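You operate a simulated robot arm through the tools that you are given. There is no shell and no other tool.

You are at the controls of a simulated robot arm. One attempt, no reset.

TASK
Wipe and shut the sugar meter, cap the open juice cup and put it back.
Fine: wipe with the grey cloth and put it back; the cup between cups 26 and 29. Set down upright: short cup.
Where things are to end (x, y in the base frame): short cup within 0.04 m of [0.76, 0.71].
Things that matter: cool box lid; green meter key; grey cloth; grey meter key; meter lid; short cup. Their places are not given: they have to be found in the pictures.

The check looks at the end state, three seconds after you hand in, the way a careful person would. Anything else that was tipped, shoved, dropped, spilled or broken makes it a failure. Lids that push on must go on centred and level and be pressed home; caps that screw on are set level and turned clockwise until they are tight. Flat cloth is picked up by pressing the open fingertips on it (5 to 10 N) and closing them slowly along it; thin cloth reads only 2 to 8 mm in the jaws.

THE ROBOT
A 6-joint arm with a two-finger gripper, fixed in place. Base frame: the origin is at the foot of the arm, x ahead of it, y to its left, z up. Units: m, rad, N and s.
Its first joint turns from -2.897 to 2.897 rad. Payload 2.54 kg.
Tool frame: the origin (TCP) lies between the finger pads and is the grasp point; the fingertips stand 0.03 m ahead of it; z points along the fingers, y is the line along which they close. Largest opening 0.116 m; the body of the gripper starts 0.095 m behind the TCP.
Orientation is that of the tool frame in the base frame, as [roll, pitch, yaw] about the fixed x, y, z axes, in that order (R = Rz(yaw) Ry(pitch) Rx(roll)). With the fingers straight down and closing along the base's y, the tool's x points along the base's -x, its y along +y and its z along -z.

THE INTERFACE
- The arm moves only by the tool arm_command. Its argument "steps" is a list of rows, each a list of 3 entries, a list of its own where there are three numbers: the shift along the tool's x, y, z in units of 400 mm (1.0 is 400 mm), then the turn, a rotation vector about the tool's x, y, z in units of 120 degrees (1.0 is 120 degrees), then the gripper command, from -1 (fully open) to 1 (shut), values between in proportion. In form: [[[tx, ty, tz], [ax, ay, az], hand], ...]. A call has 1 to 20 rows; each row is the pose to reach, as a shift and turn from the pose commanded when the call began, along the tool's axes at that moment. A call with a number of a shift or a turn outside -1 to 1 is refused whole. Each row takes 0.2 s and may step no farther than 0.05 m and 0.15 rad from the row before; otherwise, or with a gripper value out of range, the whole call is refused. Where a pose cannot be reached the arm comes as near as it can. A force on the tool above 40 N (or 10 N above the force at the start of the call, whichever is more), or a blocked arm, ends the call early, and 0.2 s more pass. Each finger travels about 0.072 m/s and halts on what it meets, pressing with about 35 N; the grip force reading is that of the motor and also rises with nothing between the fingers. The clock runs only during rows and for 0.2 s after the last one: add rows that repeat a pose to give the fingers time. The reply holds the time, the measured pose of the TCP, the force on the tool along the base axes, the opening and the grip force, in the units named above and with some noise, with the torque about the TCP (base axes, N m) and any sound that the robot's microphone picked up, and new pictures: "views" is both (left out), scene, wrist or none.
- Cameras (640 x 400 px; columns grow to the right, rows downward): "scene" is fixed at [0.2184, 0.4986, 1.4489]; the picture's right is [-0.35, -0.94, 0.00], its down [-0.47, 0.18, -0.86] and it looks along [0.81, -0.31, -0.51] (base axes); focal length 254 px, centre (320, 200). "wrist" rides on the gripper at [0.069, -0.015, -0.122] in the tool frame; the picture's right is [0.22, 0.98, 0.00], its down [-0.83, 0.18, -0.53] and it looks along [-0.52, 0.12, 0.85] (tool axes); focal length 251 px, centre (320, 200).
- point_at(camera, pixels): there is no depth. For up to 12 entries [column, row, z] of the newest picture of that camera ("zoom" is the newest enlarged one), the place [x, y] in the base frame at which the ray of that pixel passes the height z, good to about 0.002 m. No time passes.
- zoom(camera, box): a new picture of the part [left, top, right, bottom] of that camera's present view, enlarged. No time passes.
- sign_off(): hands the job in; it is judged then, once.

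Unless the task says otherwise, let go and move clear before handing in.

The tools are called after "Request:" by a JSON object that holds its "name" and its "arguments". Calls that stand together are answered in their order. arm_command: Moves the arm, as the interface text tells. Its arguments: {"type":"object","properties":{"steps":{"type":"array"},"views":{"type":"string","enum":["both","scene","wrist","none"]}},"required":["steps"]} The other tools are called the same way: point_at (camera, pixels) gives the place at which the rays of pixels pass given heights; zoom (camera, box) takes an enlarged picture of a part of a camera's view; sign_off () hands the job in.

At the start:

```text
t: 0.0
tcp_pos: [0.4295, 0.3128, 1.3306]
ee_rot: [3.141, 0.0, 3.141]
wrist_force: [0.9, 0.6, -0.2]
wrist_torque: [-0.01, 0.0, -0.04]
grip_width: 0.1162
finger_force: 0.0
```

scene: 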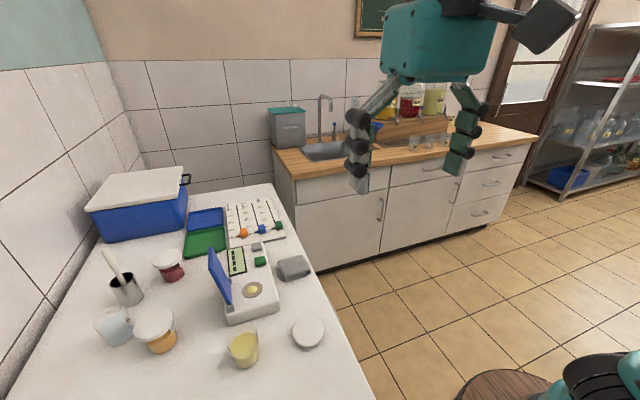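
wrist: 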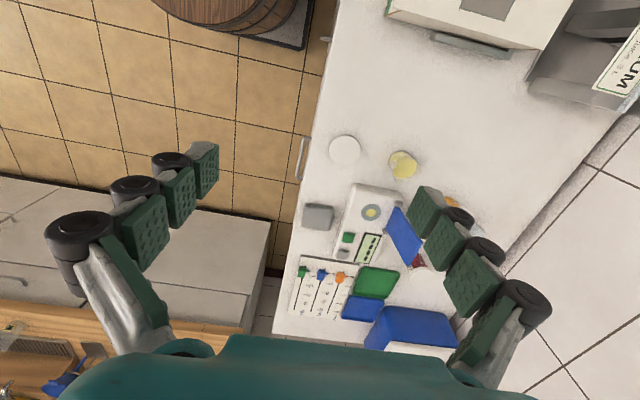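

The scene picture shows a white bench with the blue-lidded meter near (250,285), grey cloth at (293,267), open juice cup at (243,348), white cap at (308,332), and capped cups at (155,328) and (170,270). I'll zoom in to see details before moving.

Request:
{"name": "zoom", "arguments": {"camera": "scene", "box": [180, 190, 340, 290]}}

Request:
{"name": "zoom", "arguments": {"camera": "scene", "box": [80, 240, 240, 380]}}

Request:
{"name": "zoom", "arguments": {"camera": "scene", "box": [190, 230, 350, 380]}}

Request:
{"name": "zoom", "arguments": {"camera": "wrist", "box": [270, 110, 510, 350]}}

```text
4.00 times, centred on (260, 240) of scene
```

zoom: 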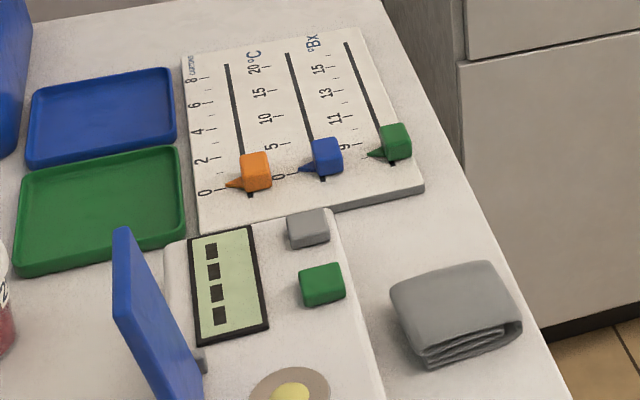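

```text
2.86 times, centred on (160, 310) of scene
```

zoom: 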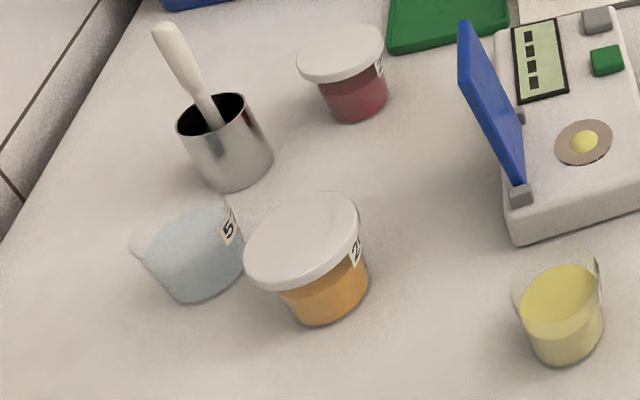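

```text
2.67 times, centred on (270, 305) of scene
```

zoom: 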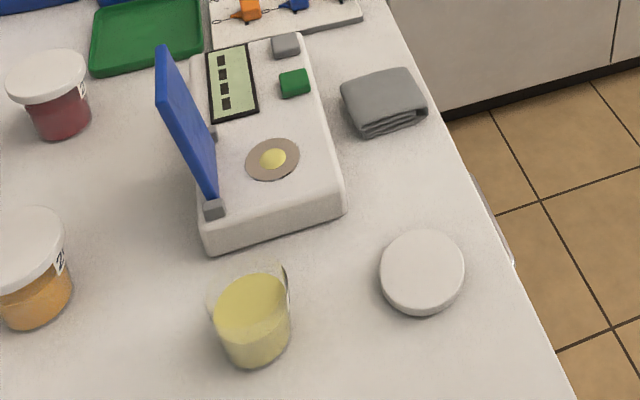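

```text
1.67 times, centred on (390, 230) of wrist
```

zoom: 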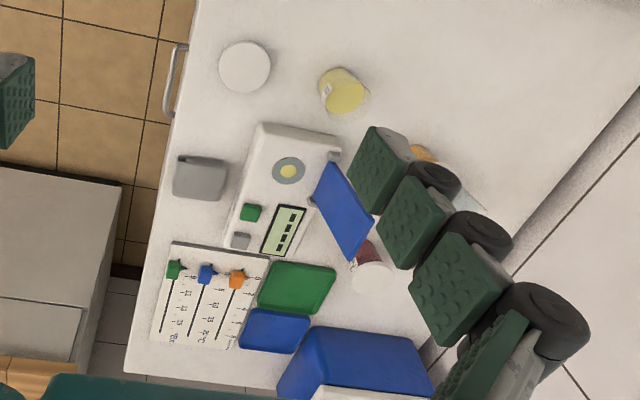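

The zooms show the meter with a yellow drop on its grey well, keys green and grey on top, a folded grey cloth to its right, and the white cap lying on the bench. I'll triangulate the bench height with matching pixels from both cameras.

Request:
{"name": "point_at", "arguments": {"camera": "scene", "pixels": [[308, 330, 0.6], [308, 330, 0.7], [308, 330, 0.8], [308, 330, 0.9], [254, 290, 0.7], [254, 290, 0.8], [254, 290, 0.9], [243, 365, 0.7], [243, 365, 0.8], [243, 365, 0.9]]}}

Request:
{"name": "point_at", "arguments": {"camera": "wrist", "pixels": [[345, 150, 0.6], [345, 150, 0.7], [345, 150, 0.8], [345, 150, 0.9], [371, 212, 0.7], [371, 212, 0.8], [371, 212, 0.9], [402, 165, 0.7], [402, 165, 0.8], [402, 165, 0.9]]}}

```text
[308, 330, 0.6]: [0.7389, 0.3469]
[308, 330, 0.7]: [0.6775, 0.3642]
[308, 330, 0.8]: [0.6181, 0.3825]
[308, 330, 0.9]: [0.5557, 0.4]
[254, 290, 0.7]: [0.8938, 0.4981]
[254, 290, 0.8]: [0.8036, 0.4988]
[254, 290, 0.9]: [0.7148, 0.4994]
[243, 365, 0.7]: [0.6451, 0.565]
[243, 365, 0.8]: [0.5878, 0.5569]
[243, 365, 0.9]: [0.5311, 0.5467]
```

```text
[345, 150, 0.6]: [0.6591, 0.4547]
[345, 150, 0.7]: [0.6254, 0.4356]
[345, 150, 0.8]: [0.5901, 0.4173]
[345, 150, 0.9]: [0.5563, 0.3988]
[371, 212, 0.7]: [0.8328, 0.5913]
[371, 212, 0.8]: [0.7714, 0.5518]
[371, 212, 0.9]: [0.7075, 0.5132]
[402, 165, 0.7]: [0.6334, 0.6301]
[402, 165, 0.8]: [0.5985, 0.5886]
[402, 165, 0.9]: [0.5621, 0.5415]
```

The cap agrees at z≈0.90 and the meter top at z≈0.93, so the bench is near 0.88–0.89. I'll check the other objects with the cameras and the bench height from the items on it.

Request:
{"name": "point_at", "arguments": {"camera": "scene", "pixels": [[171, 278, 0.885], [162, 350, 0.885], [128, 302, 0.885], [117, 342, 0.885], [243, 363, 0.885], [308, 345, 0.885], [293, 275, 0.885], [230, 322, 0.885], [279, 310, 0.885], [284, 236, 0.885], [168, 258, 0.95], [153, 325, 0.96]]}}

Request:
{"name": "zoom", "arguments": {"camera": "scene", "box": [130, 290, 200, 360]}}

Request:
{"name": "zoom", "arguments": {"camera": "scene", "box": [140, 240, 200, 300]}}

Request:
{"name": "zoom", "arguments": {"camera": "scene", "box": [210, 320, 270, 380]}}

```text
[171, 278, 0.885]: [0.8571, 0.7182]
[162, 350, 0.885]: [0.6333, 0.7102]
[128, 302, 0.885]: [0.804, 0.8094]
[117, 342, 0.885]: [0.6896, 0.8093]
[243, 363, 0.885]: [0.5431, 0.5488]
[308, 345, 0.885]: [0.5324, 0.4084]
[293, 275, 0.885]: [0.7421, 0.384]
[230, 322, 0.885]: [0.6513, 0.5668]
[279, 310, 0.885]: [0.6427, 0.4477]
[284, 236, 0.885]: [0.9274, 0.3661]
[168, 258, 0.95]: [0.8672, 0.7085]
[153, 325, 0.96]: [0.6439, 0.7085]
```

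```text
5.71 times, centred on (165, 325) of scene
```

zoom: 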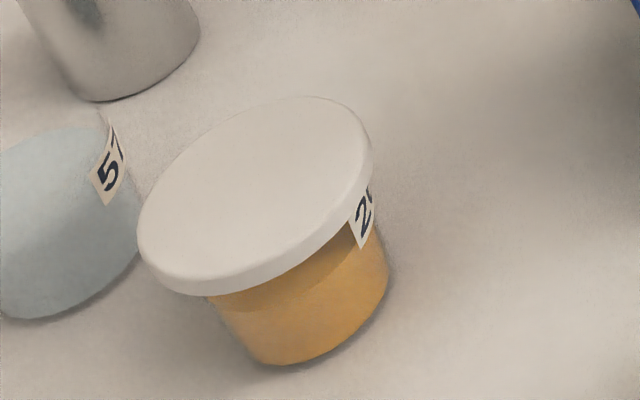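

```text
6.67 times, centred on (170, 270) of scene
```

zoom: 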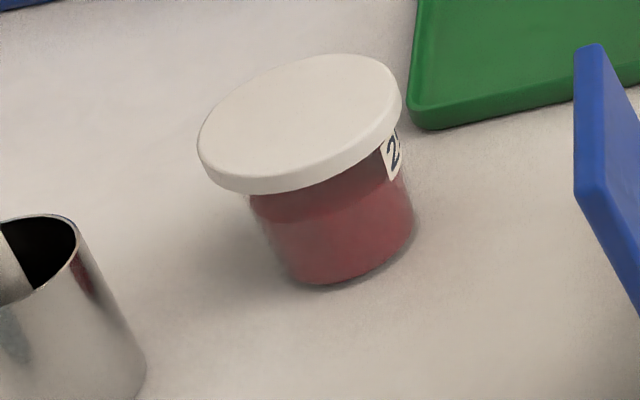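

```text
6.67 times, centred on (240, 350) of scene
```

zoom: 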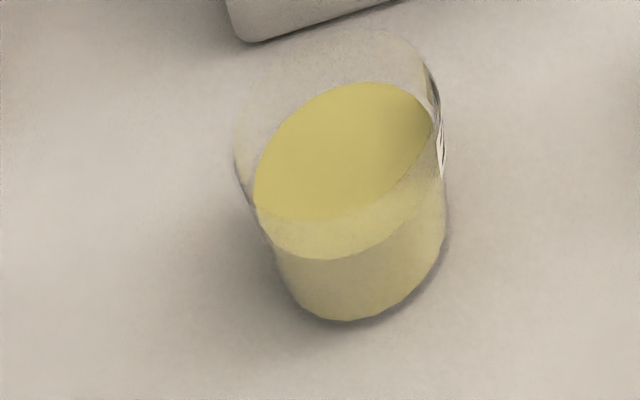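

Cups 26 and 29 sit near (0.64, 0.71) and (0.867, 0.71), so the goal is midway between them. I'll move the wrist camera lower over the meter to get a closer look.

Request:
{"name": "arm_command", "arguments": {"steps": [[[-0.035, 0.07, 0.07], [0, 0, 0], -1], [[-0.07, 0.14, 0.14], [0, 0, 0], -1], [[-0.105, 0.21, 0.21], [0, 0, 0], -1], [[-0.14, 0.28, 0.28], [0, 0, 0], -1], [[-0.175, 0.343, 0.35], [0, 0, 0], -1]]}}

```text
t: 1.2
tcp_pos: [0.4994, 0.4472, 1.1929]
ee_rot: [-3.141, 0.0, -3.141]
wrist_force: [0.3, -0.4, 0.4]
wrist_torque: [0.04, -0.04, 0.0]
grip_width: 0.1156
finger_force: 0.1
```

scene: 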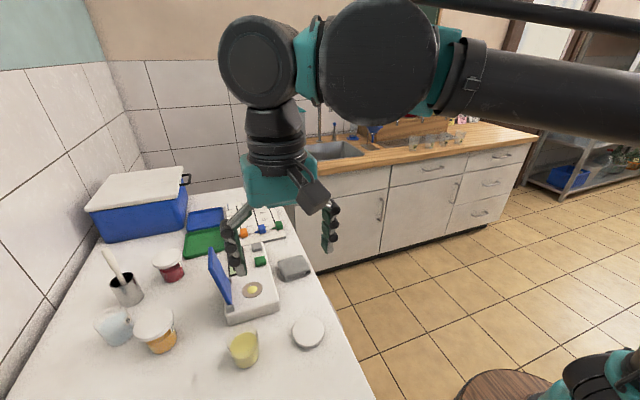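
wrist: 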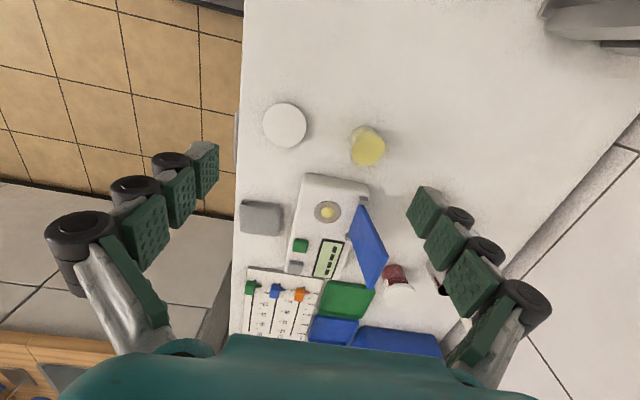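

The wrist picture now shows the cap at (285,125), cup at (367,146), well at (327,211), cloth at (262,217). I'll zoom and triangulate more carefully.

Request:
{"name": "zoom", "arguments": {"camera": "wrist", "box": [220, 90, 420, 215]}}

Request:
{"name": "zoom", "arguments": {"camera": "wrist", "box": [230, 165, 430, 290]}}

Request:
{"name": "point_at", "arguments": {"camera": "wrist", "pixels": [[285, 125, 0.88], [285, 125, 0.9], [285, 125, 0.92], [327, 211, 0.92], [327, 211, 0.935], [327, 211, 0.95], [367, 158, 0.88], [367, 158, 0.9], [262, 217, 0.9], [262, 217, 0.92], [301, 246, 0.93], [296, 267, 0.93]]}}

Request:
{"name": "point_at", "arguments": {"camera": "scene", "pixels": [[308, 331, 0.88], [308, 331, 0.9], [308, 331, 0.92], [253, 290, 0.92], [253, 290, 0.935], [253, 290, 0.95], [243, 365, 0.88], [243, 365, 0.9], [293, 264, 0.9], [293, 264, 0.92], [260, 260, 0.93], [257, 246, 0.93]]}}

```text
3.20 times, centred on (320, 152) of wrist
```

zoom: 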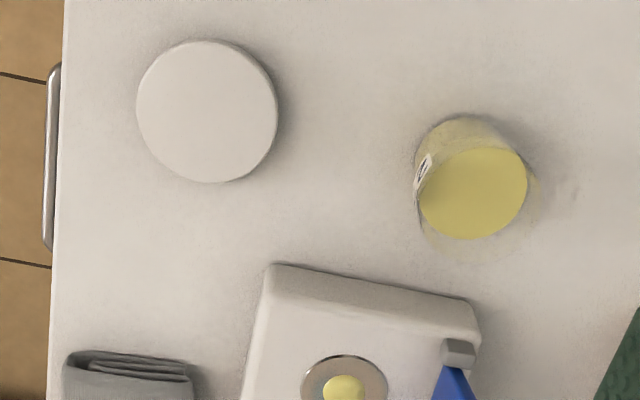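

```text
3.20 times, centred on (330, 228) of wrist
```

zoom: 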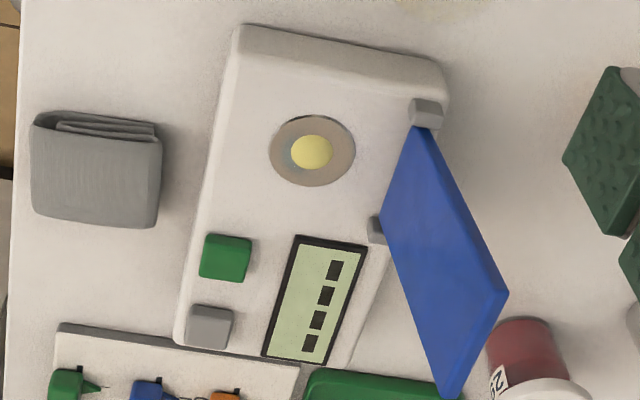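

```text
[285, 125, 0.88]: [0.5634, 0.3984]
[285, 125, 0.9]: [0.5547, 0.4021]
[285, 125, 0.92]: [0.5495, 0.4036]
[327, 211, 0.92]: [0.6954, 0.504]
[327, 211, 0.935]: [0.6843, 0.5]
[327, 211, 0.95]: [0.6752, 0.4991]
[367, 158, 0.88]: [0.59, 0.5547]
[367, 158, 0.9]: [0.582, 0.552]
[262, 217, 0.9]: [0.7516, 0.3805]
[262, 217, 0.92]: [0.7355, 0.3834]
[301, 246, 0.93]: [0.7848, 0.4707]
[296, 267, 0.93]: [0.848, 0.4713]
```

```text
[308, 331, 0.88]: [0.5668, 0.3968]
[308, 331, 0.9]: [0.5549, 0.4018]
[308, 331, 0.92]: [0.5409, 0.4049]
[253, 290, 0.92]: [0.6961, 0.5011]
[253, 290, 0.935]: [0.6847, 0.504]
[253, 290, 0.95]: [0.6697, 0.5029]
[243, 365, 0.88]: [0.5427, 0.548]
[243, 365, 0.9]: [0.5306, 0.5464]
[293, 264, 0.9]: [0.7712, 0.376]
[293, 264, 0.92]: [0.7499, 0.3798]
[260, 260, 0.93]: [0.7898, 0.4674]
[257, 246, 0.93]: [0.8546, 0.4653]
```

The cap's top is at z≈0.90 at (0.555,0.402), the well at (0.685,0.502,0.933). Next I'll triangulate the lid corners, the cup rim, the cloth and the orange/red cups.

Request:
{"name": "point_at", "arguments": {"camera": "scene", "pixels": [[209.3, 270, 0.95], [209.3, 270, 1.0], [209.3, 270, 1.05], [211, 248, 0.95], [211, 248, 1.0], [211, 248, 1.05], [229, 305, 0.93], [229, 305, 0.95], [168, 258, 0.94], [168, 258, 0.96], [153, 324, 0.94], [153, 324, 0.96]]}}

Request:
{"name": "point_at", "arguments": {"camera": "wrist", "pixels": [[388.4, 256.7, 0.95], [388.4, 256.7, 1.0], [388.4, 256.7, 1.05], [369, 290, 0.95], [369, 290, 1.0], [369, 290, 1.05], [361, 206, 0.93], [361, 206, 0.95], [397, 285, 0.94], [397, 285, 0.96]]}}

Request:
{"name": "zoom", "arguments": {"camera": "scene", "box": [195, 235, 245, 315]}}

Request:
{"name": "zoom", "arguments": {"camera": "wrist", "box": [330, 190, 410, 310]}}

```text
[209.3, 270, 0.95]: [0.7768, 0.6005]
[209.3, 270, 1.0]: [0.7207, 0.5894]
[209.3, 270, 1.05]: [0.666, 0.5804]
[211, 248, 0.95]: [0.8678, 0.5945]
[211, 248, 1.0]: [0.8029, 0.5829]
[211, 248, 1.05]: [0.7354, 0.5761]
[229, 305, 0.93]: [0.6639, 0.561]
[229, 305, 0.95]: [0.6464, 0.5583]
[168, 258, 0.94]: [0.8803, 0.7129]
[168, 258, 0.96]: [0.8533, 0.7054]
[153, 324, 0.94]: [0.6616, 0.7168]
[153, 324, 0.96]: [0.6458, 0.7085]
```

```text
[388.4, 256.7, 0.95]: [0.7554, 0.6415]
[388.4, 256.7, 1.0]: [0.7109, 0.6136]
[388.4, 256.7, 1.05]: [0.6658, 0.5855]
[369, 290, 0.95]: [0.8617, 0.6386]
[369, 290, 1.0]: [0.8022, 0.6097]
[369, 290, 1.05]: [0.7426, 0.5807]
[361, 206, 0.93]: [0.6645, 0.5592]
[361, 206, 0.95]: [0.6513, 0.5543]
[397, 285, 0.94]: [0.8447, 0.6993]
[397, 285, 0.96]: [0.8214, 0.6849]
```

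```text
5.00 times, centred on (220, 275) of scene
```

zoom: 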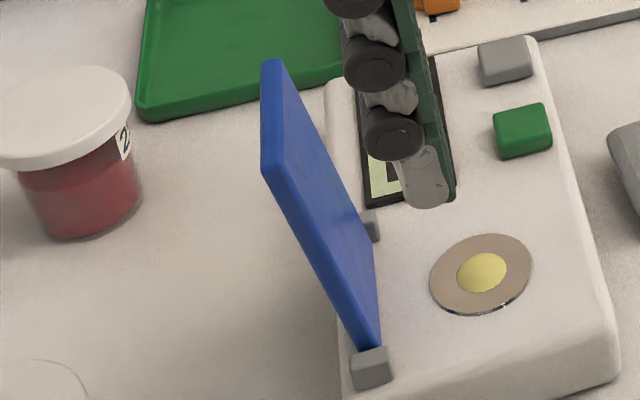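

```text
3.33 times, centred on (370, 250) of wrist
```

zoom: 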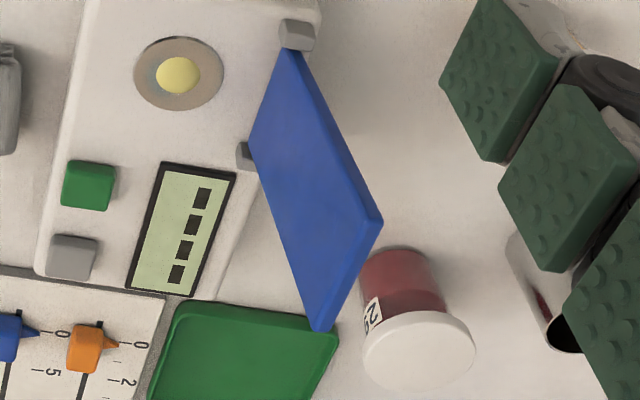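

Lid is open just past vertical (top edge near y≈0.578, z≈1.058; hinge near y≈0.56, z≈0.94). Now I'll triangulate the cloth's edges and the cup's rim.

Request:
{"name": "point_at", "arguments": {"camera": "scene", "pixels": [[301.75, 255.5, 0.9], [301.75, 255.5, 0.92], [277.5, 262.5, 0.9], [277.5, 262.5, 0.92], [310.5, 272, 0.9], [310.5, 272, 0.92], [286, 282, 0.885], [309, 275, 0.885]]}}

Request:
{"name": "point_at", "arguments": {"camera": "wrist", "pixels": [[240, 231, 0.9], [240, 231, 0.92], [278.4, 236.8, 0.9], [278.4, 236.8, 0.92], [240, 206, 0.9], [240, 206, 0.92], [280, 206, 0.9], [280, 206, 0.92]]}}

Request:
{"name": "zoom", "arguments": {"camera": "wrist", "box": [225, 180, 305, 250]}}

Request:
{"name": "zoom", "arguments": {"camera": "scene", "box": [265, 240, 325, 290]}}

Request:
{"name": "zoom", "arguments": {"camera": "wrist", "box": [335, 110, 405, 180]}}

```text
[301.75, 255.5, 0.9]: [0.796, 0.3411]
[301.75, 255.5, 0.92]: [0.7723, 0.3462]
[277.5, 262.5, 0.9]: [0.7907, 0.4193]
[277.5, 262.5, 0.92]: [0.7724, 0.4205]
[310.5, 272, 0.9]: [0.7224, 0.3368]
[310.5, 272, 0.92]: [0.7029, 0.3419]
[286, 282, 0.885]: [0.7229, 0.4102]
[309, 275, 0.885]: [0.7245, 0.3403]
```

```text
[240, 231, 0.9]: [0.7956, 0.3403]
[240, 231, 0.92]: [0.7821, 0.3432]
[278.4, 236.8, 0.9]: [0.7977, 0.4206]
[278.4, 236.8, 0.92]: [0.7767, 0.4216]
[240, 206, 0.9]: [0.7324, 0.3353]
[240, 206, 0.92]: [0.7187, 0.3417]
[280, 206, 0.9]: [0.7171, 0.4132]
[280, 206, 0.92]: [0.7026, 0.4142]
```

```text
5.71 times, centred on (265, 215) of wrist
```

zoom: 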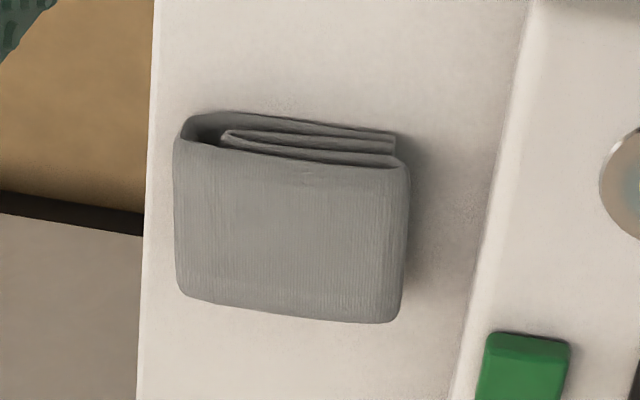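

```text
8.00 times, centred on (295, 265) of scene
```

zoom: 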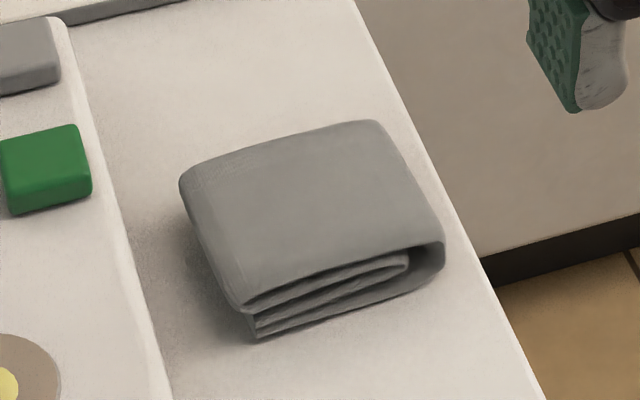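

```text
5.71 times, centred on (370, 145) of wrist
```

zoom: 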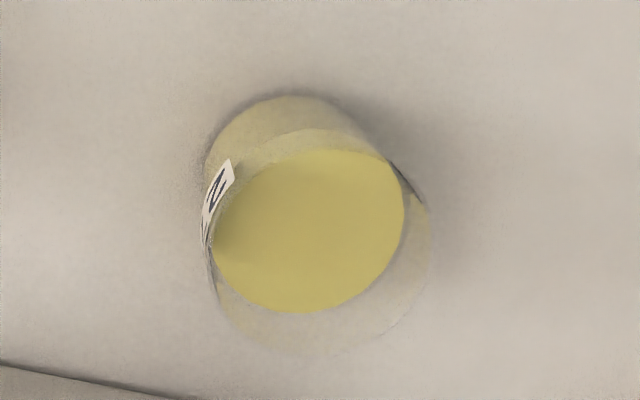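

The cloth is a folded pad, roughly x 0.71–0.78, y 0.34–0.42, top z≈0.91, close beside the meter's right edge. I'll go above it and turn the tool −90° so the fingers close along x and the camera sits on the aisle side, away from the open lid.

Request:
{"name": "arm_command", "arguments": {"steps": [[[-0.0512, -0.014, 0.0235], [0, 0, -0.0625], -1], [[-0.1023, -0.028, 0.0471], [0, 0, -0.125], -1], [[-0.1535, -0.042, 0.0706], [0, 0, -0.1875], -1], [[-0.2047, -0.056, 0.0942], [0, 0, -0.25], -1], [[-0.2558, -0.07, 0.1177], [0, 0, -0.3125], -1], [[-0.307, -0.084, 0.1413], [0, 0, -0.375], -1], [[-0.3582, -0.098, 0.1648], [0, 0, -0.4375], -1], [[-0.4093, -0.112, 0.1883], [0, 0, -0.5], -1], [[-0.4605, -0.126, 0.2119], [0, 0, -0.5625], -1], [[-0.5117, -0.14, 0.2354], [0, 0, -0.625], -1], [[-0.5628, -0.154, 0.259], [0, 0, -0.6875], -1], [[-0.614, -0.168, 0.2825], [0, 0, -0.75], -1]]}}

```text
t: 3.8
tcp_pos: [0.7441, 0.3819, 1.0782]
ee_rot: [3.14, -0.001, -1.567]
wrist_force: [-0.7, 0.6, 0.0]
wrist_torque: [0.0, 0.0, -0.04]
grip_width: 0.1159
finger_force: 0.1
```

scene: 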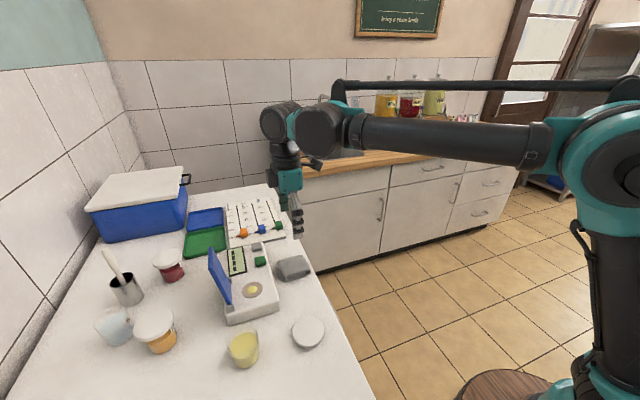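
wrist: 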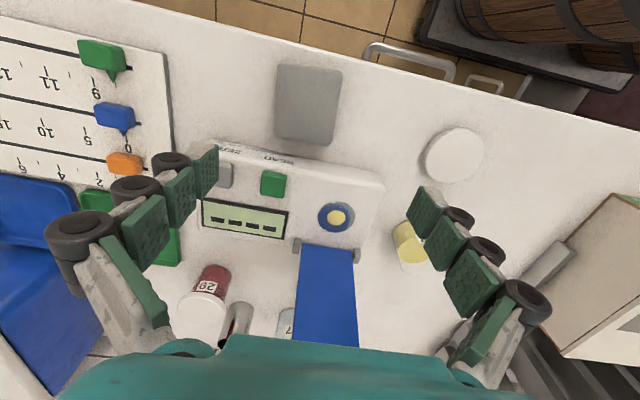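

I'm above the cloth; in the wrist picture it spans about (275,65)–(342,145), and the keys carry printed labels. I'll zoom and measure the cloth more exactly.

Request:
{"name": "zoom", "arguments": {"camera": "wrist", "box": [250, 50, 370, 150]}}

Request:
{"name": "zoom", "arguments": {"camera": "wrist", "box": [190, 120, 390, 250]}}

Request:
{"name": "point_at", "arguments": {"camera": "wrist", "pixels": [[278, 66, 0.91], [342, 71, 0.91], [336, 143, 0.91], [275, 133, 0.91], [308, 104, 0.91], [336, 217, 0.933], [218, 145, 0.885], [383, 178, 0.885]]}}

```text
4.00 times, centred on (310, 100) of wrist
```

zoom: 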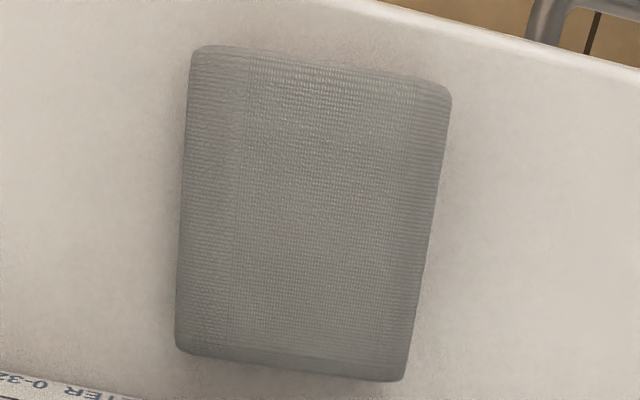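

```text
3.08 times, centred on (290, 185) of wrist
```

zoom: 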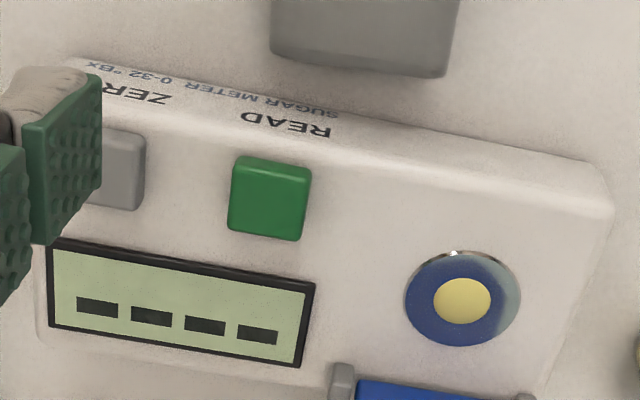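

```text
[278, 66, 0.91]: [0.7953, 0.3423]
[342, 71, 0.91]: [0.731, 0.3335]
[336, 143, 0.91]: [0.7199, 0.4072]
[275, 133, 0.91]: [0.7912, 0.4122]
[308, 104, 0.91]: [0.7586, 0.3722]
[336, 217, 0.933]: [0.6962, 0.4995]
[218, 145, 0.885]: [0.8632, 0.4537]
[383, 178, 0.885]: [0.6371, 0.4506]
```

The well now maps to x≈0.696, which with the earlier views implies its height is nearer z≈0.92. I'll cross-check heights of the well, the cloth and the cap from this viewpoint.

Request:
{"name": "point_at", "arguments": {"camera": "wrist", "pixels": [[336, 217, 0.91], [336, 217, 0.92], [455, 155, 0.88], [455, 155, 0.89], [455, 155, 0.9], [308, 104, 0.89], [308, 104, 0.9], [272, 183, 0.92], [272, 183, 0.93]]}}

Request:
{"name": "point_at", "arguments": {"camera": "scene", "pixels": [[253, 290, 0.91], [253, 290, 0.92], [308, 331, 0.88], [308, 331, 0.89], [308, 331, 0.9], [293, 265, 0.89], [293, 265, 0.9], [260, 259, 0.92], [260, 259, 0.93]]}}

Request:
{"name": "zoom", "arguments": {"camera": "wrist", "box": [400, 110, 500, 200]}}

Request:
{"name": "zoom", "arguments": {"camera": "scene", "box": [230, 240, 340, 360]}}

```text
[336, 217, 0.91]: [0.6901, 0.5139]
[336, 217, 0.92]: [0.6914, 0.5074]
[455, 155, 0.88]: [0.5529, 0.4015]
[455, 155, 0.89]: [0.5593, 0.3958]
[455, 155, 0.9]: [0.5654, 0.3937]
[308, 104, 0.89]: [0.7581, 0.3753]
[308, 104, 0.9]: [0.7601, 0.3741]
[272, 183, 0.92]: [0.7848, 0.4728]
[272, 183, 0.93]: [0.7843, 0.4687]
```

```text
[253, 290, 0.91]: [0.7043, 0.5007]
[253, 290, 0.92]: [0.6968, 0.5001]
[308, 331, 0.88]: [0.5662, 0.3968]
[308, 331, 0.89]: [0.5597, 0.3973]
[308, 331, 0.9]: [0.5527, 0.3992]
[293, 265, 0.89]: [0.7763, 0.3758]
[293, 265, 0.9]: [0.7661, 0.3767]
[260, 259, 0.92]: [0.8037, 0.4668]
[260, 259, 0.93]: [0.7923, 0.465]
```

```text
4.44 times, centred on (450, 155) of wrist
```

zoom: 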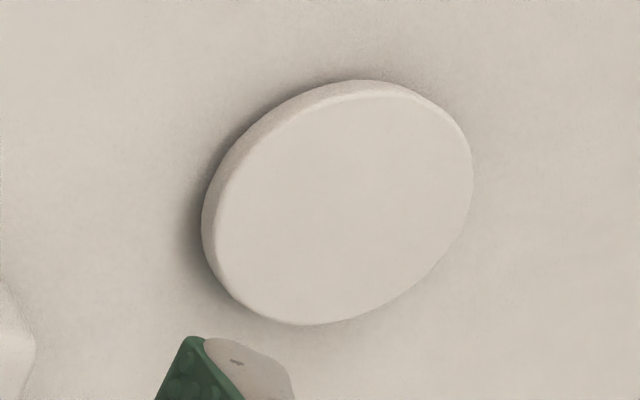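

```text
3.33 times, centred on (285, 300) of scene
```

zoom: 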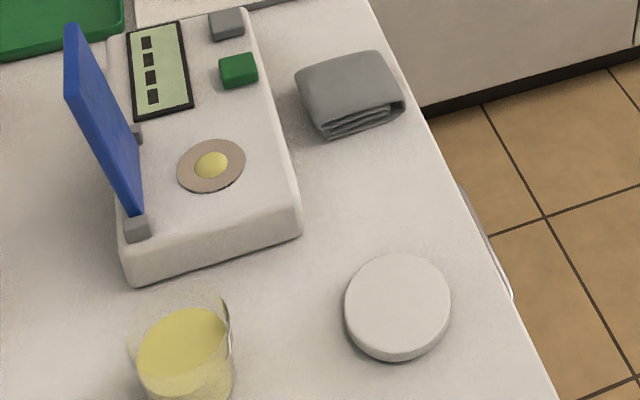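

All views agree: cap top z≈0.89 at (0.5595,0.397), well (0.6935,0.5005,0.927), cloth centre (0.760,0.375) with top ≈0.905. I'll centre over the cloth, turn slightly to match it, and lower with fingers straddling it.

Request:
{"name": "arm_command", "arguments": {"steps": [[[0.0175, -0.0375, 0.03], [0, 0, -0.035], -1], [[0.0175, -0.0375, 0.12], [0, 0, -0.035], -1], [[0.0175, -0.0375, 0.21], [0, 0, -0.035], -1], [[0.0175, -0.0375, 0.29], [0, 0, -0.035], -1], [[0.0175, -0.0375, 0.35], [0, 0, -0.035], -1]]}}

```text
t: 5.0
tcp_pos: [0.7607, 0.374, 0.9353]
ee_rot: [-3.142, 0.001, -1.499]
wrist_force: [0.1, -0.7, 0.3]
wrist_torque: [-0.01, 0.0, 0.01]
grip_width: 0.116
finger_force: 0.0
```

scene: 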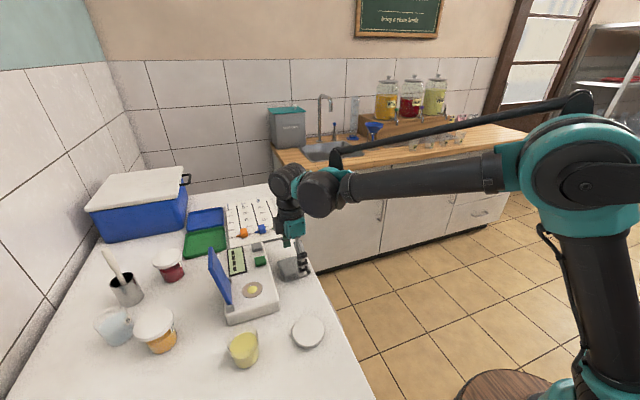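
wrist: 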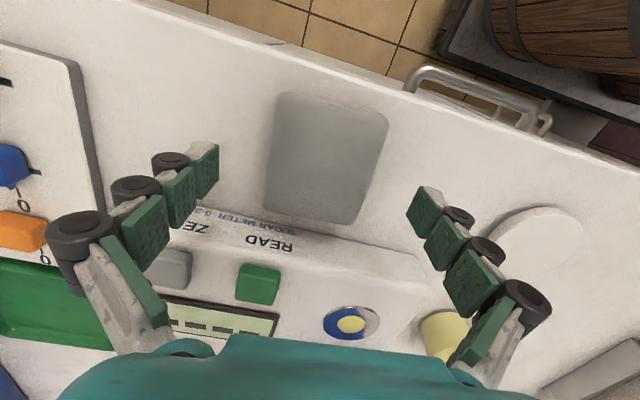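

Fingertips straddle the cloth (cloth at about (265–388, 92–222) in the wrist view). I'll measure the cloth's corners again from here to centre accurately.

Request:
{"name": "point_at", "arguments": {"camera": "wrist", "pixels": [[278, 94, 0.9], [389, 115, 0.9], [360, 222, 0.9], [264, 205, 0.9], [325, 158, 0.9], [350, 323, 0.927]]}}

Request:
{"name": "zoom", "arguments": {"camera": "wrist", "box": [200, 70, 440, 240]}}

Request:
{"name": "zoom", "arguments": {"camera": "scene", "box": [250, 210, 350, 300]}}

```text
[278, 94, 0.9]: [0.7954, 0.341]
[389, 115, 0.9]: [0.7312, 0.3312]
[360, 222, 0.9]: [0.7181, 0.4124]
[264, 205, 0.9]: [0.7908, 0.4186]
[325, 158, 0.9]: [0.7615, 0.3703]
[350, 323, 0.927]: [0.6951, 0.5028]
```

```text
2.35 times, centred on (320, 155) of wrist
```

zoom: 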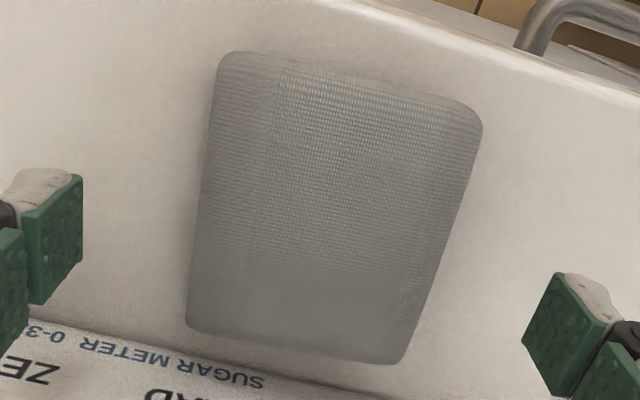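

```text
4.44 times, centred on (300, 255) of scene
```

zoom: 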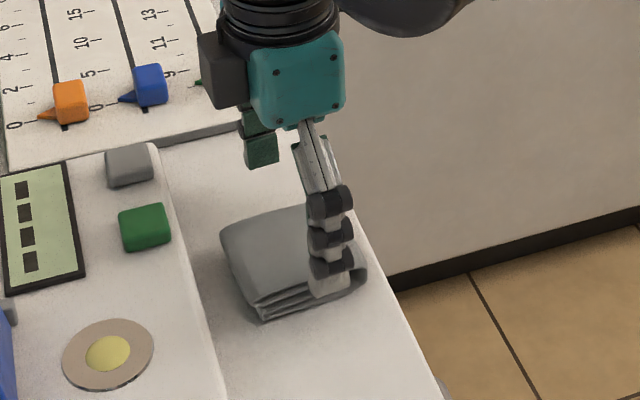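

The TCP (0.7607,0.374) matches the measured cloth centre (0.759,0.376). I'll lower gently, watching for contact with the bench.

Request:
{"name": "arm_command", "arguments": {"steps": [[[0, 0, 0.025], [0, 0, 0], -1], [[0, 0, 0.045], [0, 0, 0], -1], [[0, 0, 0.0575], [0, 0, 0], -1], [[0, 0, 0.07], [0, 0, 0], -1]], "views": "scene"}}

```text
t: 6.0
tcp_pos: [0.7589, 0.3753, 0.91]
ee_rot: [-3.141, 0.0, -1.496]
wrist_force: [-0.4, 0.7, 0.4]
wrist_torque: [-0.04, 0.0, 0.03]
grip_width: 0.1163
finger_force: 0.1
```

scene: 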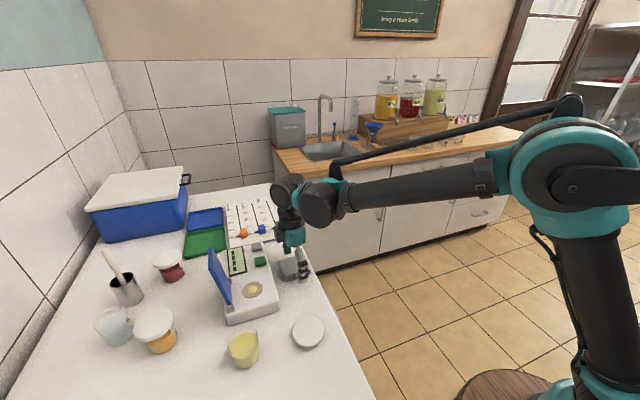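

No contact yet at TCP z≈0.910. I'll keep lowering in 2 mm rows to find the bench surface.

Request:
{"name": "arm_command", "arguments": {"steps": [[[0, 0, 0.005], [0, 0, 0], -1], [[0, 0, 0.01], [0, 0, 0], -1], [[0, 0, 0.015], [0, 0, 0], -1]], "views": "none"}}

Request:
{"name": "zoom", "arguments": {"camera": "scene", "box": [270, 240, 330, 290]}}

```text
t: 6.8
tcp_pos: [0.7603, 0.3757, 0.9018]
ee_rot: [-3.141, 0.001, -1.496]
wrist_force: [-0.4, -0.8, 0.2]
wrist_torque: [-0.01, 0.0, 0.01]
grip_width: 0.1157
finger_force: 0.1
```

```text
8.00 times, centred on (300, 265) of scene
```

zoom: 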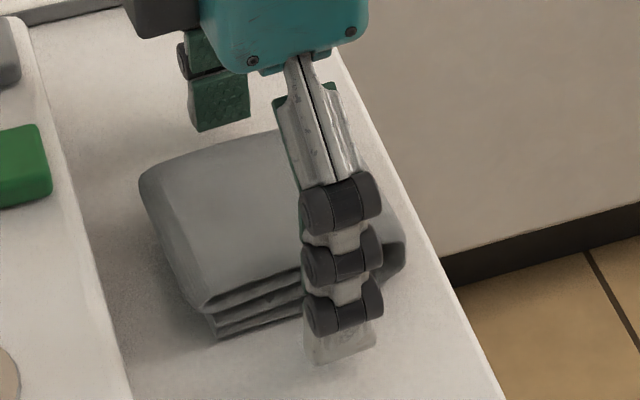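

Still no contact with tips at about 0.872. Continuing down in 2 mm rows.

Request:
{"name": "arm_command", "arguments": {"steps": [[[0, 0, 0.005], [0, 0, 0], -1], [[0, 0, 0.01], [0, 0, 0], -1], [[0, 0, 0.0125], [0, 0, 0], -1]], "views": "none"}}

Request:
{"name": "zoom", "arguments": {"camera": "scene", "box": [270, 240, 330, 290]}}

```text
t: 7.6
tcp_pos: [0.7601, 0.3765, 0.8971]
ee_rot: [-3.141, -0.001, -1.497]
wrist_force: [0.1, 0.1, -1.0]
wrist_torque: [-0.01, -0.02, 0.01]
grip_width: 0.1163
finger_force: 0.1
```

```text
8.00 times, centred on (300, 265) of scene
```

zoom: 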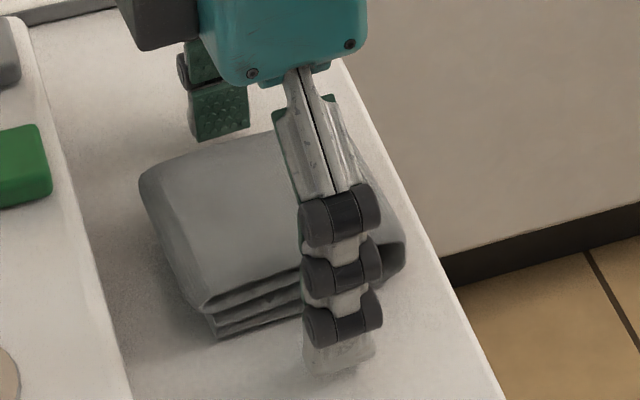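

No contact yet at tips ≈0.866. I'll keep going carefully.

Request:
{"name": "arm_command", "arguments": {"steps": [[[0, 0, 0.005], [0, 0, 0], -1], [[0, 0, 0.01], [0, 0, 0], -1], [[0, 0, 0.0125], [0, 0, 0], -1]], "views": "none"}}

Request:
{"name": "zoom", "arguments": {"camera": "scene", "box": [270, 240, 330, 290]}}

```text
t: 8.4
tcp_pos: [0.76, 0.3765, 0.8921]
ee_rot: [3.141, -0.001, -1.499]
wrist_force: [0.2, 0.4, -0.4]
wrist_torque: [0.0, 0.03, -0.01]
grip_width: 0.1161
finger_force: 0.0
```

```text
8.00 times, centred on (300, 265) of scene
```

zoom: 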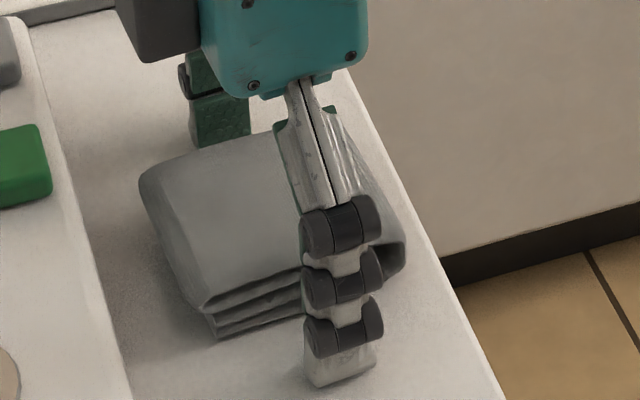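

Tips ≈0.861 and still free. Continuing in small rows.

Request:
{"name": "arm_command", "arguments": {"steps": [[[0, 0, 0.005], [0, 0, 0], -1], [[0, 0, 0.01], [0, 0, 0], -1], [[0, 0, 0.015], [0, 0, 0], -1]], "views": "none"}}

Request:
{"name": "zoom", "arguments": {"camera": "scene", "box": [270, 240, 330, 290]}}

```text
t: 9.1
tcp_pos: [0.76, 0.376, 0.8909]
ee_rot: [-3.141, 0.0, -1.499]
wrist_force: [-2.8, -1.3, 18.5]
wrist_torque: [-0.09, 0.52, 0.08]
grip_width: 0.1163
finger_force: 0.3
stopped in row 3: the force on the tool passed its limit at 46 N (the readings are from after the stop); the commanded pose is now the measured one
```

```text
8.00 times, centred on (300, 265) of scene
```

zoom: 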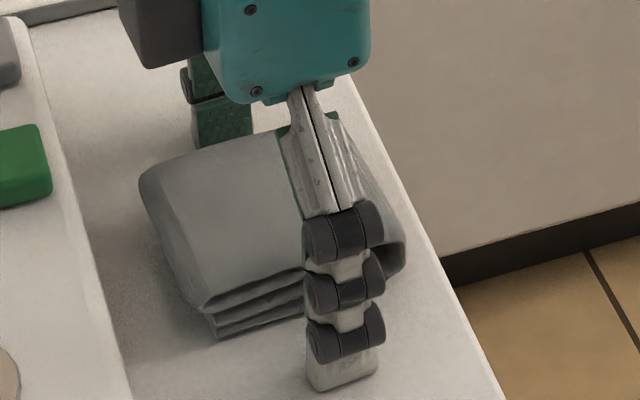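

Contact came at TCP z≈0.8905. I'll check where the fingertip's pixel lies to reconcile the bench height with the vision estimate.

Request:
{"name": "point_at", "arguments": {"camera": "scene", "pixels": [[303.1, 288.5, 0.86], [303.1, 288.5, 0.87], [303.1, 288.5, 0.88], [287, 282, 0.86], [287, 282, 0.87], [287, 282, 0.88]]}}

Request:
{"name": "arm_command", "arguments": {"steps": [[[0, 0, -0.01], [0, 0, 0], -1]]}}

```text
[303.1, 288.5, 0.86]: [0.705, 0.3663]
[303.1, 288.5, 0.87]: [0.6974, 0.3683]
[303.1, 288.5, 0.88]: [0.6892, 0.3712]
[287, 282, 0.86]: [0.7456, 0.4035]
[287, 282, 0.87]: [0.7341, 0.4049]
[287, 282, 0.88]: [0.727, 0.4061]
```

```text
t: 9.5
tcp_pos: [0.7606, 0.3749, 0.892]
ee_rot: [-3.14, 0.0, -1.498]
wrist_force: [-0.6, -0.4, 0.9]
wrist_torque: [0.02, 0.03, 0.02]
grip_width: 0.116
finger_force: 0.0
```

scene: 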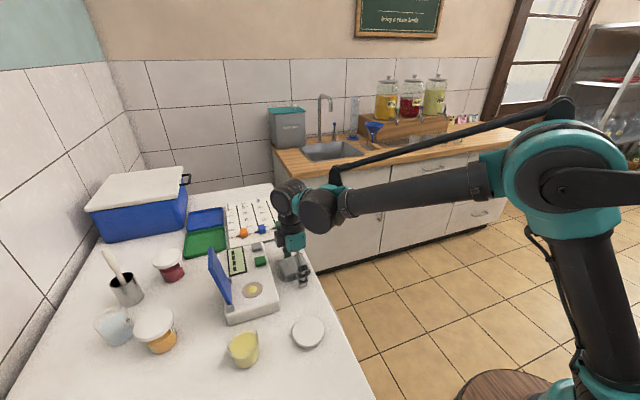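
wrist: 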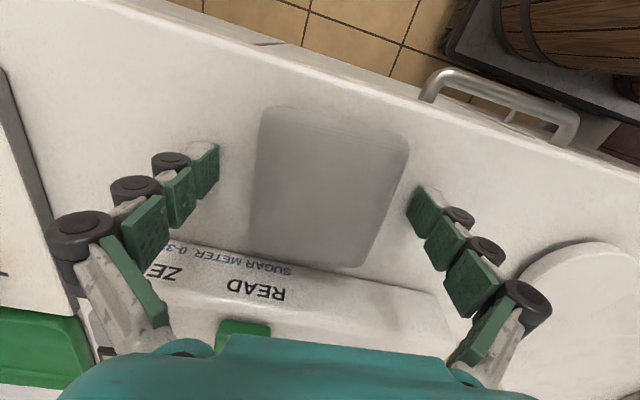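

The fingertip pixel fits z≈0.863, so the bench is at about 0.862. I'll raise the tips a few mm, then close slowly on the pad's edges, watching the grip force.

Request:
{"name": "arm_command", "arguments": {"steps": [[[0, 0, -0.008], [0, 0, 0], -1], [[0, 0, -0.008], [0, 0, 0], -0.7], [[0, 0, -0.008], [0, 0, 0], -0.5], [[0, 0, -0.008], [0, 0, 0], -0.35], [[0, 0, -0.008], [0, 0, 0], -0.28], [[0, 0, -0.008], [0, 0, 0], -0.22], [[0, 0, -0.008], [0, 0, 0], -0.18], [[0, 0, -0.008], [0, 0, 0], -0.18]]}}

```text
t: 10.4
tcp_pos: [0.7563, 0.3761, 0.9014]
ee_rot: [-3.141, 0.001, -1.496]
wrist_force: [-4.1, 2.3, 70.4]
wrist_torque: [-0.05, 0.55, -0.29]
grip_width: 0.0892
finger_force: 44.9
stopped in row 4: the force on the tool passed its limit at 45 N (the readings are from after the stop); the commanded pose is now the measured one
```

scene: 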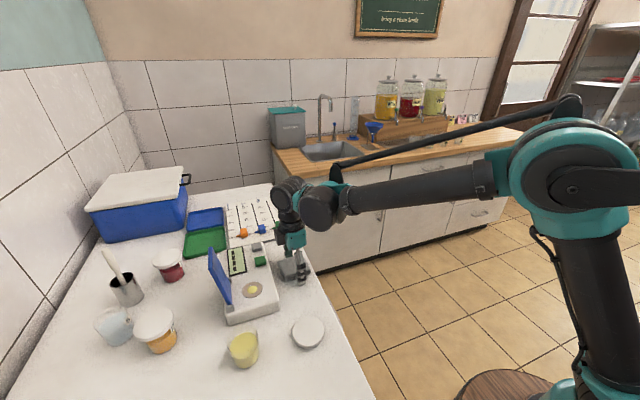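
wrist: 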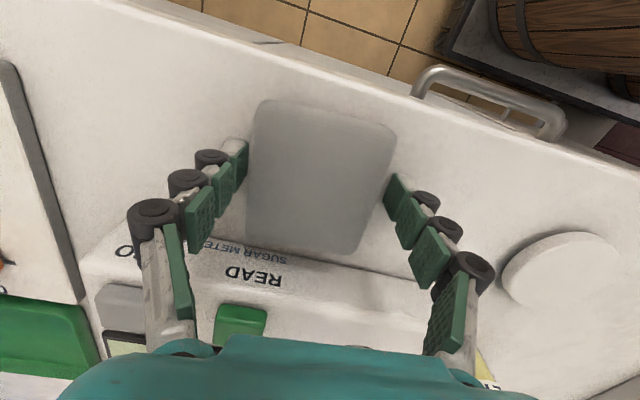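

The call stopped: 70 N upward, jaws jammed at 0.089 m, TCP pushed up to 0.901. I'll look closely before anything else.

Request:
{"name": "zoom", "arguments": {"camera": "scene", "box": [265, 235, 330, 290]}}

Request:
{"name": "zoom", "arguments": {"camera": "wrist", "box": [200, 80, 440, 260]}}

```text
7.27 times, centred on (298, 262) of scene
```

zoom: 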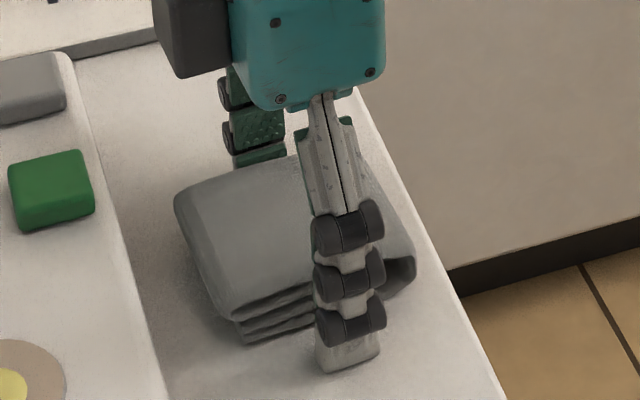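

```text
2.22 times, centred on (320, 170) of wrist
```

zoom: 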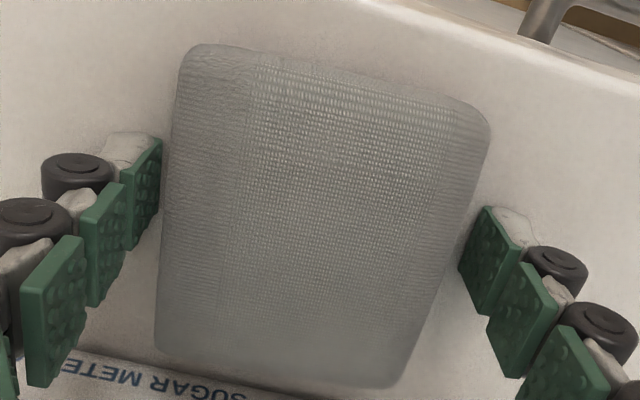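

The upward push suggests the fingertips swing downward as the jaws close (linkage fingers), so with the jaws narrower the tips need more clearance; that also reconciles the bench height with vision (~0.88). I'll raise about 10 mm with the jaws slightly opened, then close slowly again.

Request:
{"name": "arm_command", "arguments": {"steps": [[[0, 0, -0.0125], [0, 0, 0], -0.6], [[0, 0, -0.0275], [0, 0, 0], -0.6], [[0, 0, -0.0275], [0, 0, 0], -0.5], [[0, 0, -0.0275], [0, 0, 0], -0.4], [[0, 0, -0.0275], [0, 0, 0], -0.35]]}}

```text
t: 11.6
tcp_pos: [0.7598, 0.3777, 0.9081]
ee_rot: [-3.141, -0.001, -1.495]
wrist_force: [0.4, -0.1, 0.3]
wrist_torque: [0.01, -0.03, 0.01]
grip_width: 0.0784
finger_force: 0.0
```

scene: 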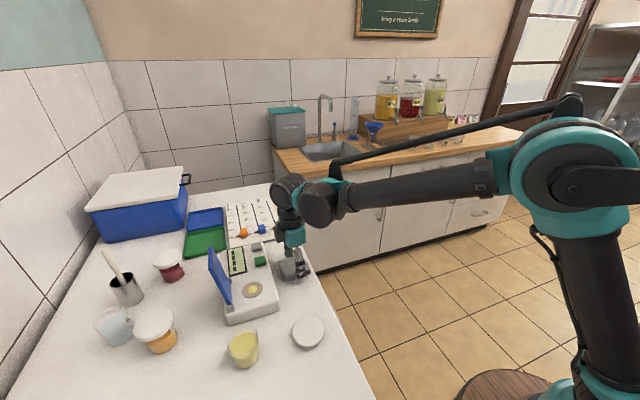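
wrist: 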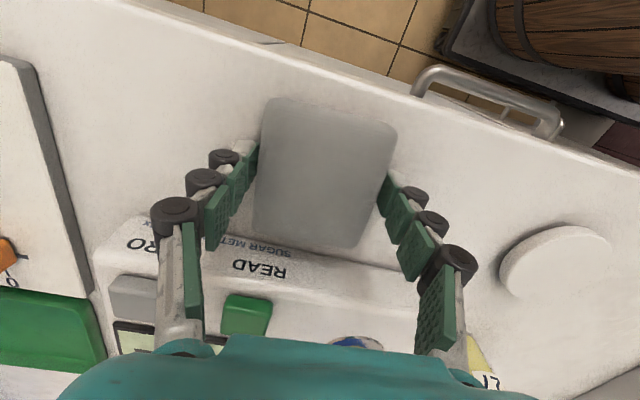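

Free again: opening 0.078, no force. Closing further in small increments onto the pad.

Request:
{"name": "arm_command", "arguments": {"steps": [[[0, 0, 0], [0, 0, 0], -0.31], [[0, 0, 0], [0, 0, 0], -0.27], [[0, 0, 0], [0, 0, 0], -0.23], [[0, 0, 0], [0, 0, 0], -0.19], [[0, 0, 0], [0, 0, 0], -0.15], [[0, 0, 0], [0, 0, 0], -0.15]]}}

```text
t: 13.0
tcp_pos: [0.7588, 0.3765, 0.9083]
ee_rot: [-3.14, 0.002, -1.497]
wrist_force: [0.1, 0.7, 4.8]
wrist_torque: [0.0, -0.01, -0.02]
grip_width: 0.0686
finger_force: 35.4
```

scene: 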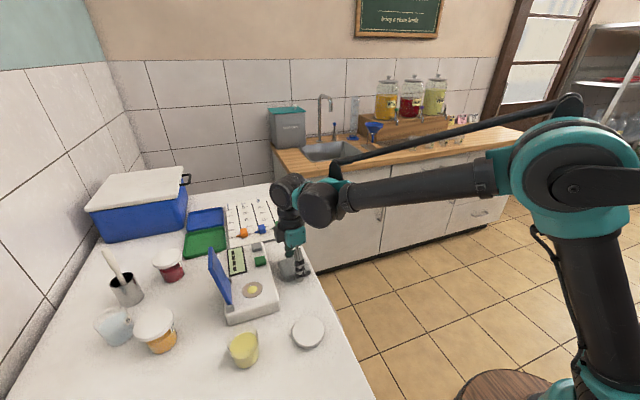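
wrist: 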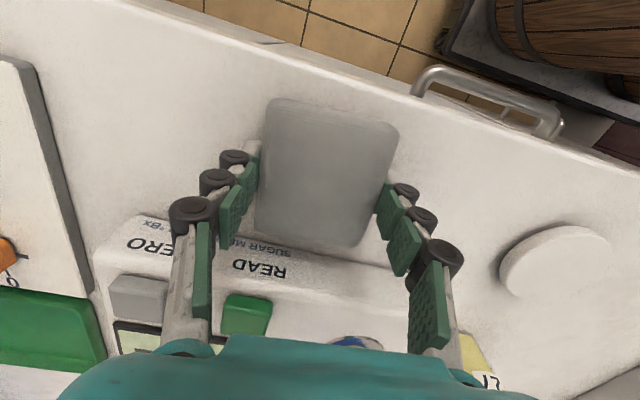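

The jaws halted at 0.0686 m with 35 N, so the pad is gripped. I'll lift a little to confirm.

Request:
{"name": "arm_command", "arguments": {"steps": [[[0, 0, 0], [0, 0, 0], 0.0], [[0, 0, -0.02], [0, 0, 0], 0.0], [[0, 0, -0.06], [0, 0, 0], 0.0], [[0, 0, -0.1], [0, 0, 0], 0.0]]}}

Request:
{"name": "zoom", "arguments": {"camera": "scene", "box": [250, 210, 340, 290]}}

```text
t: 14.0
tcp_pos: [0.7604, 0.3771, 0.9487]
ee_rot: [3.142, 0.001, -1.495]
wrist_force: [-0.6, 0.3, -0.9]
wrist_torque: [-0.04, -0.02, 0.03]
grip_width: 0.0685
finger_force: 34.8
```

scene: 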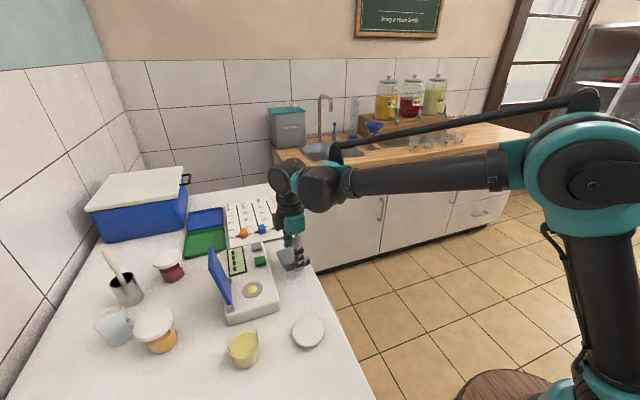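
wrist: 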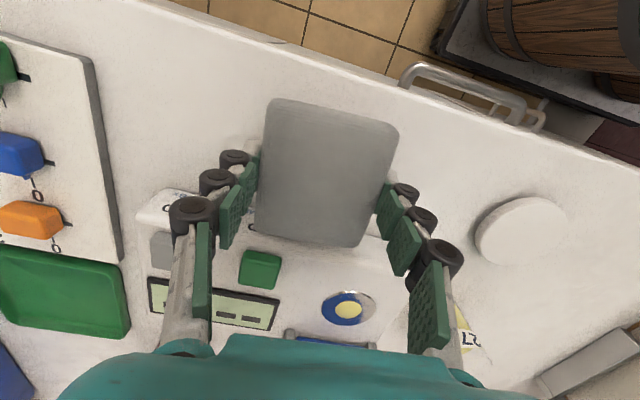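

```text
5.00 times, centred on (295, 250) of scene
```

zoom: 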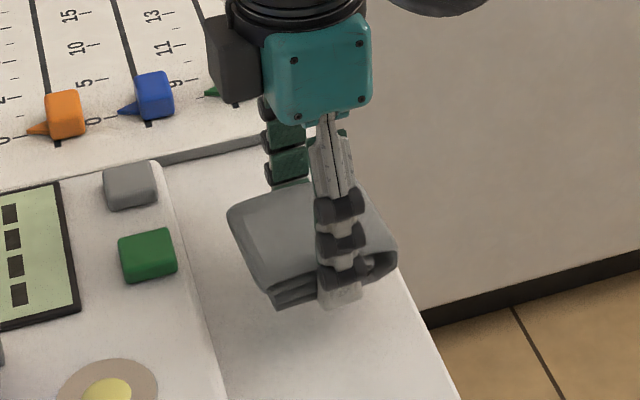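

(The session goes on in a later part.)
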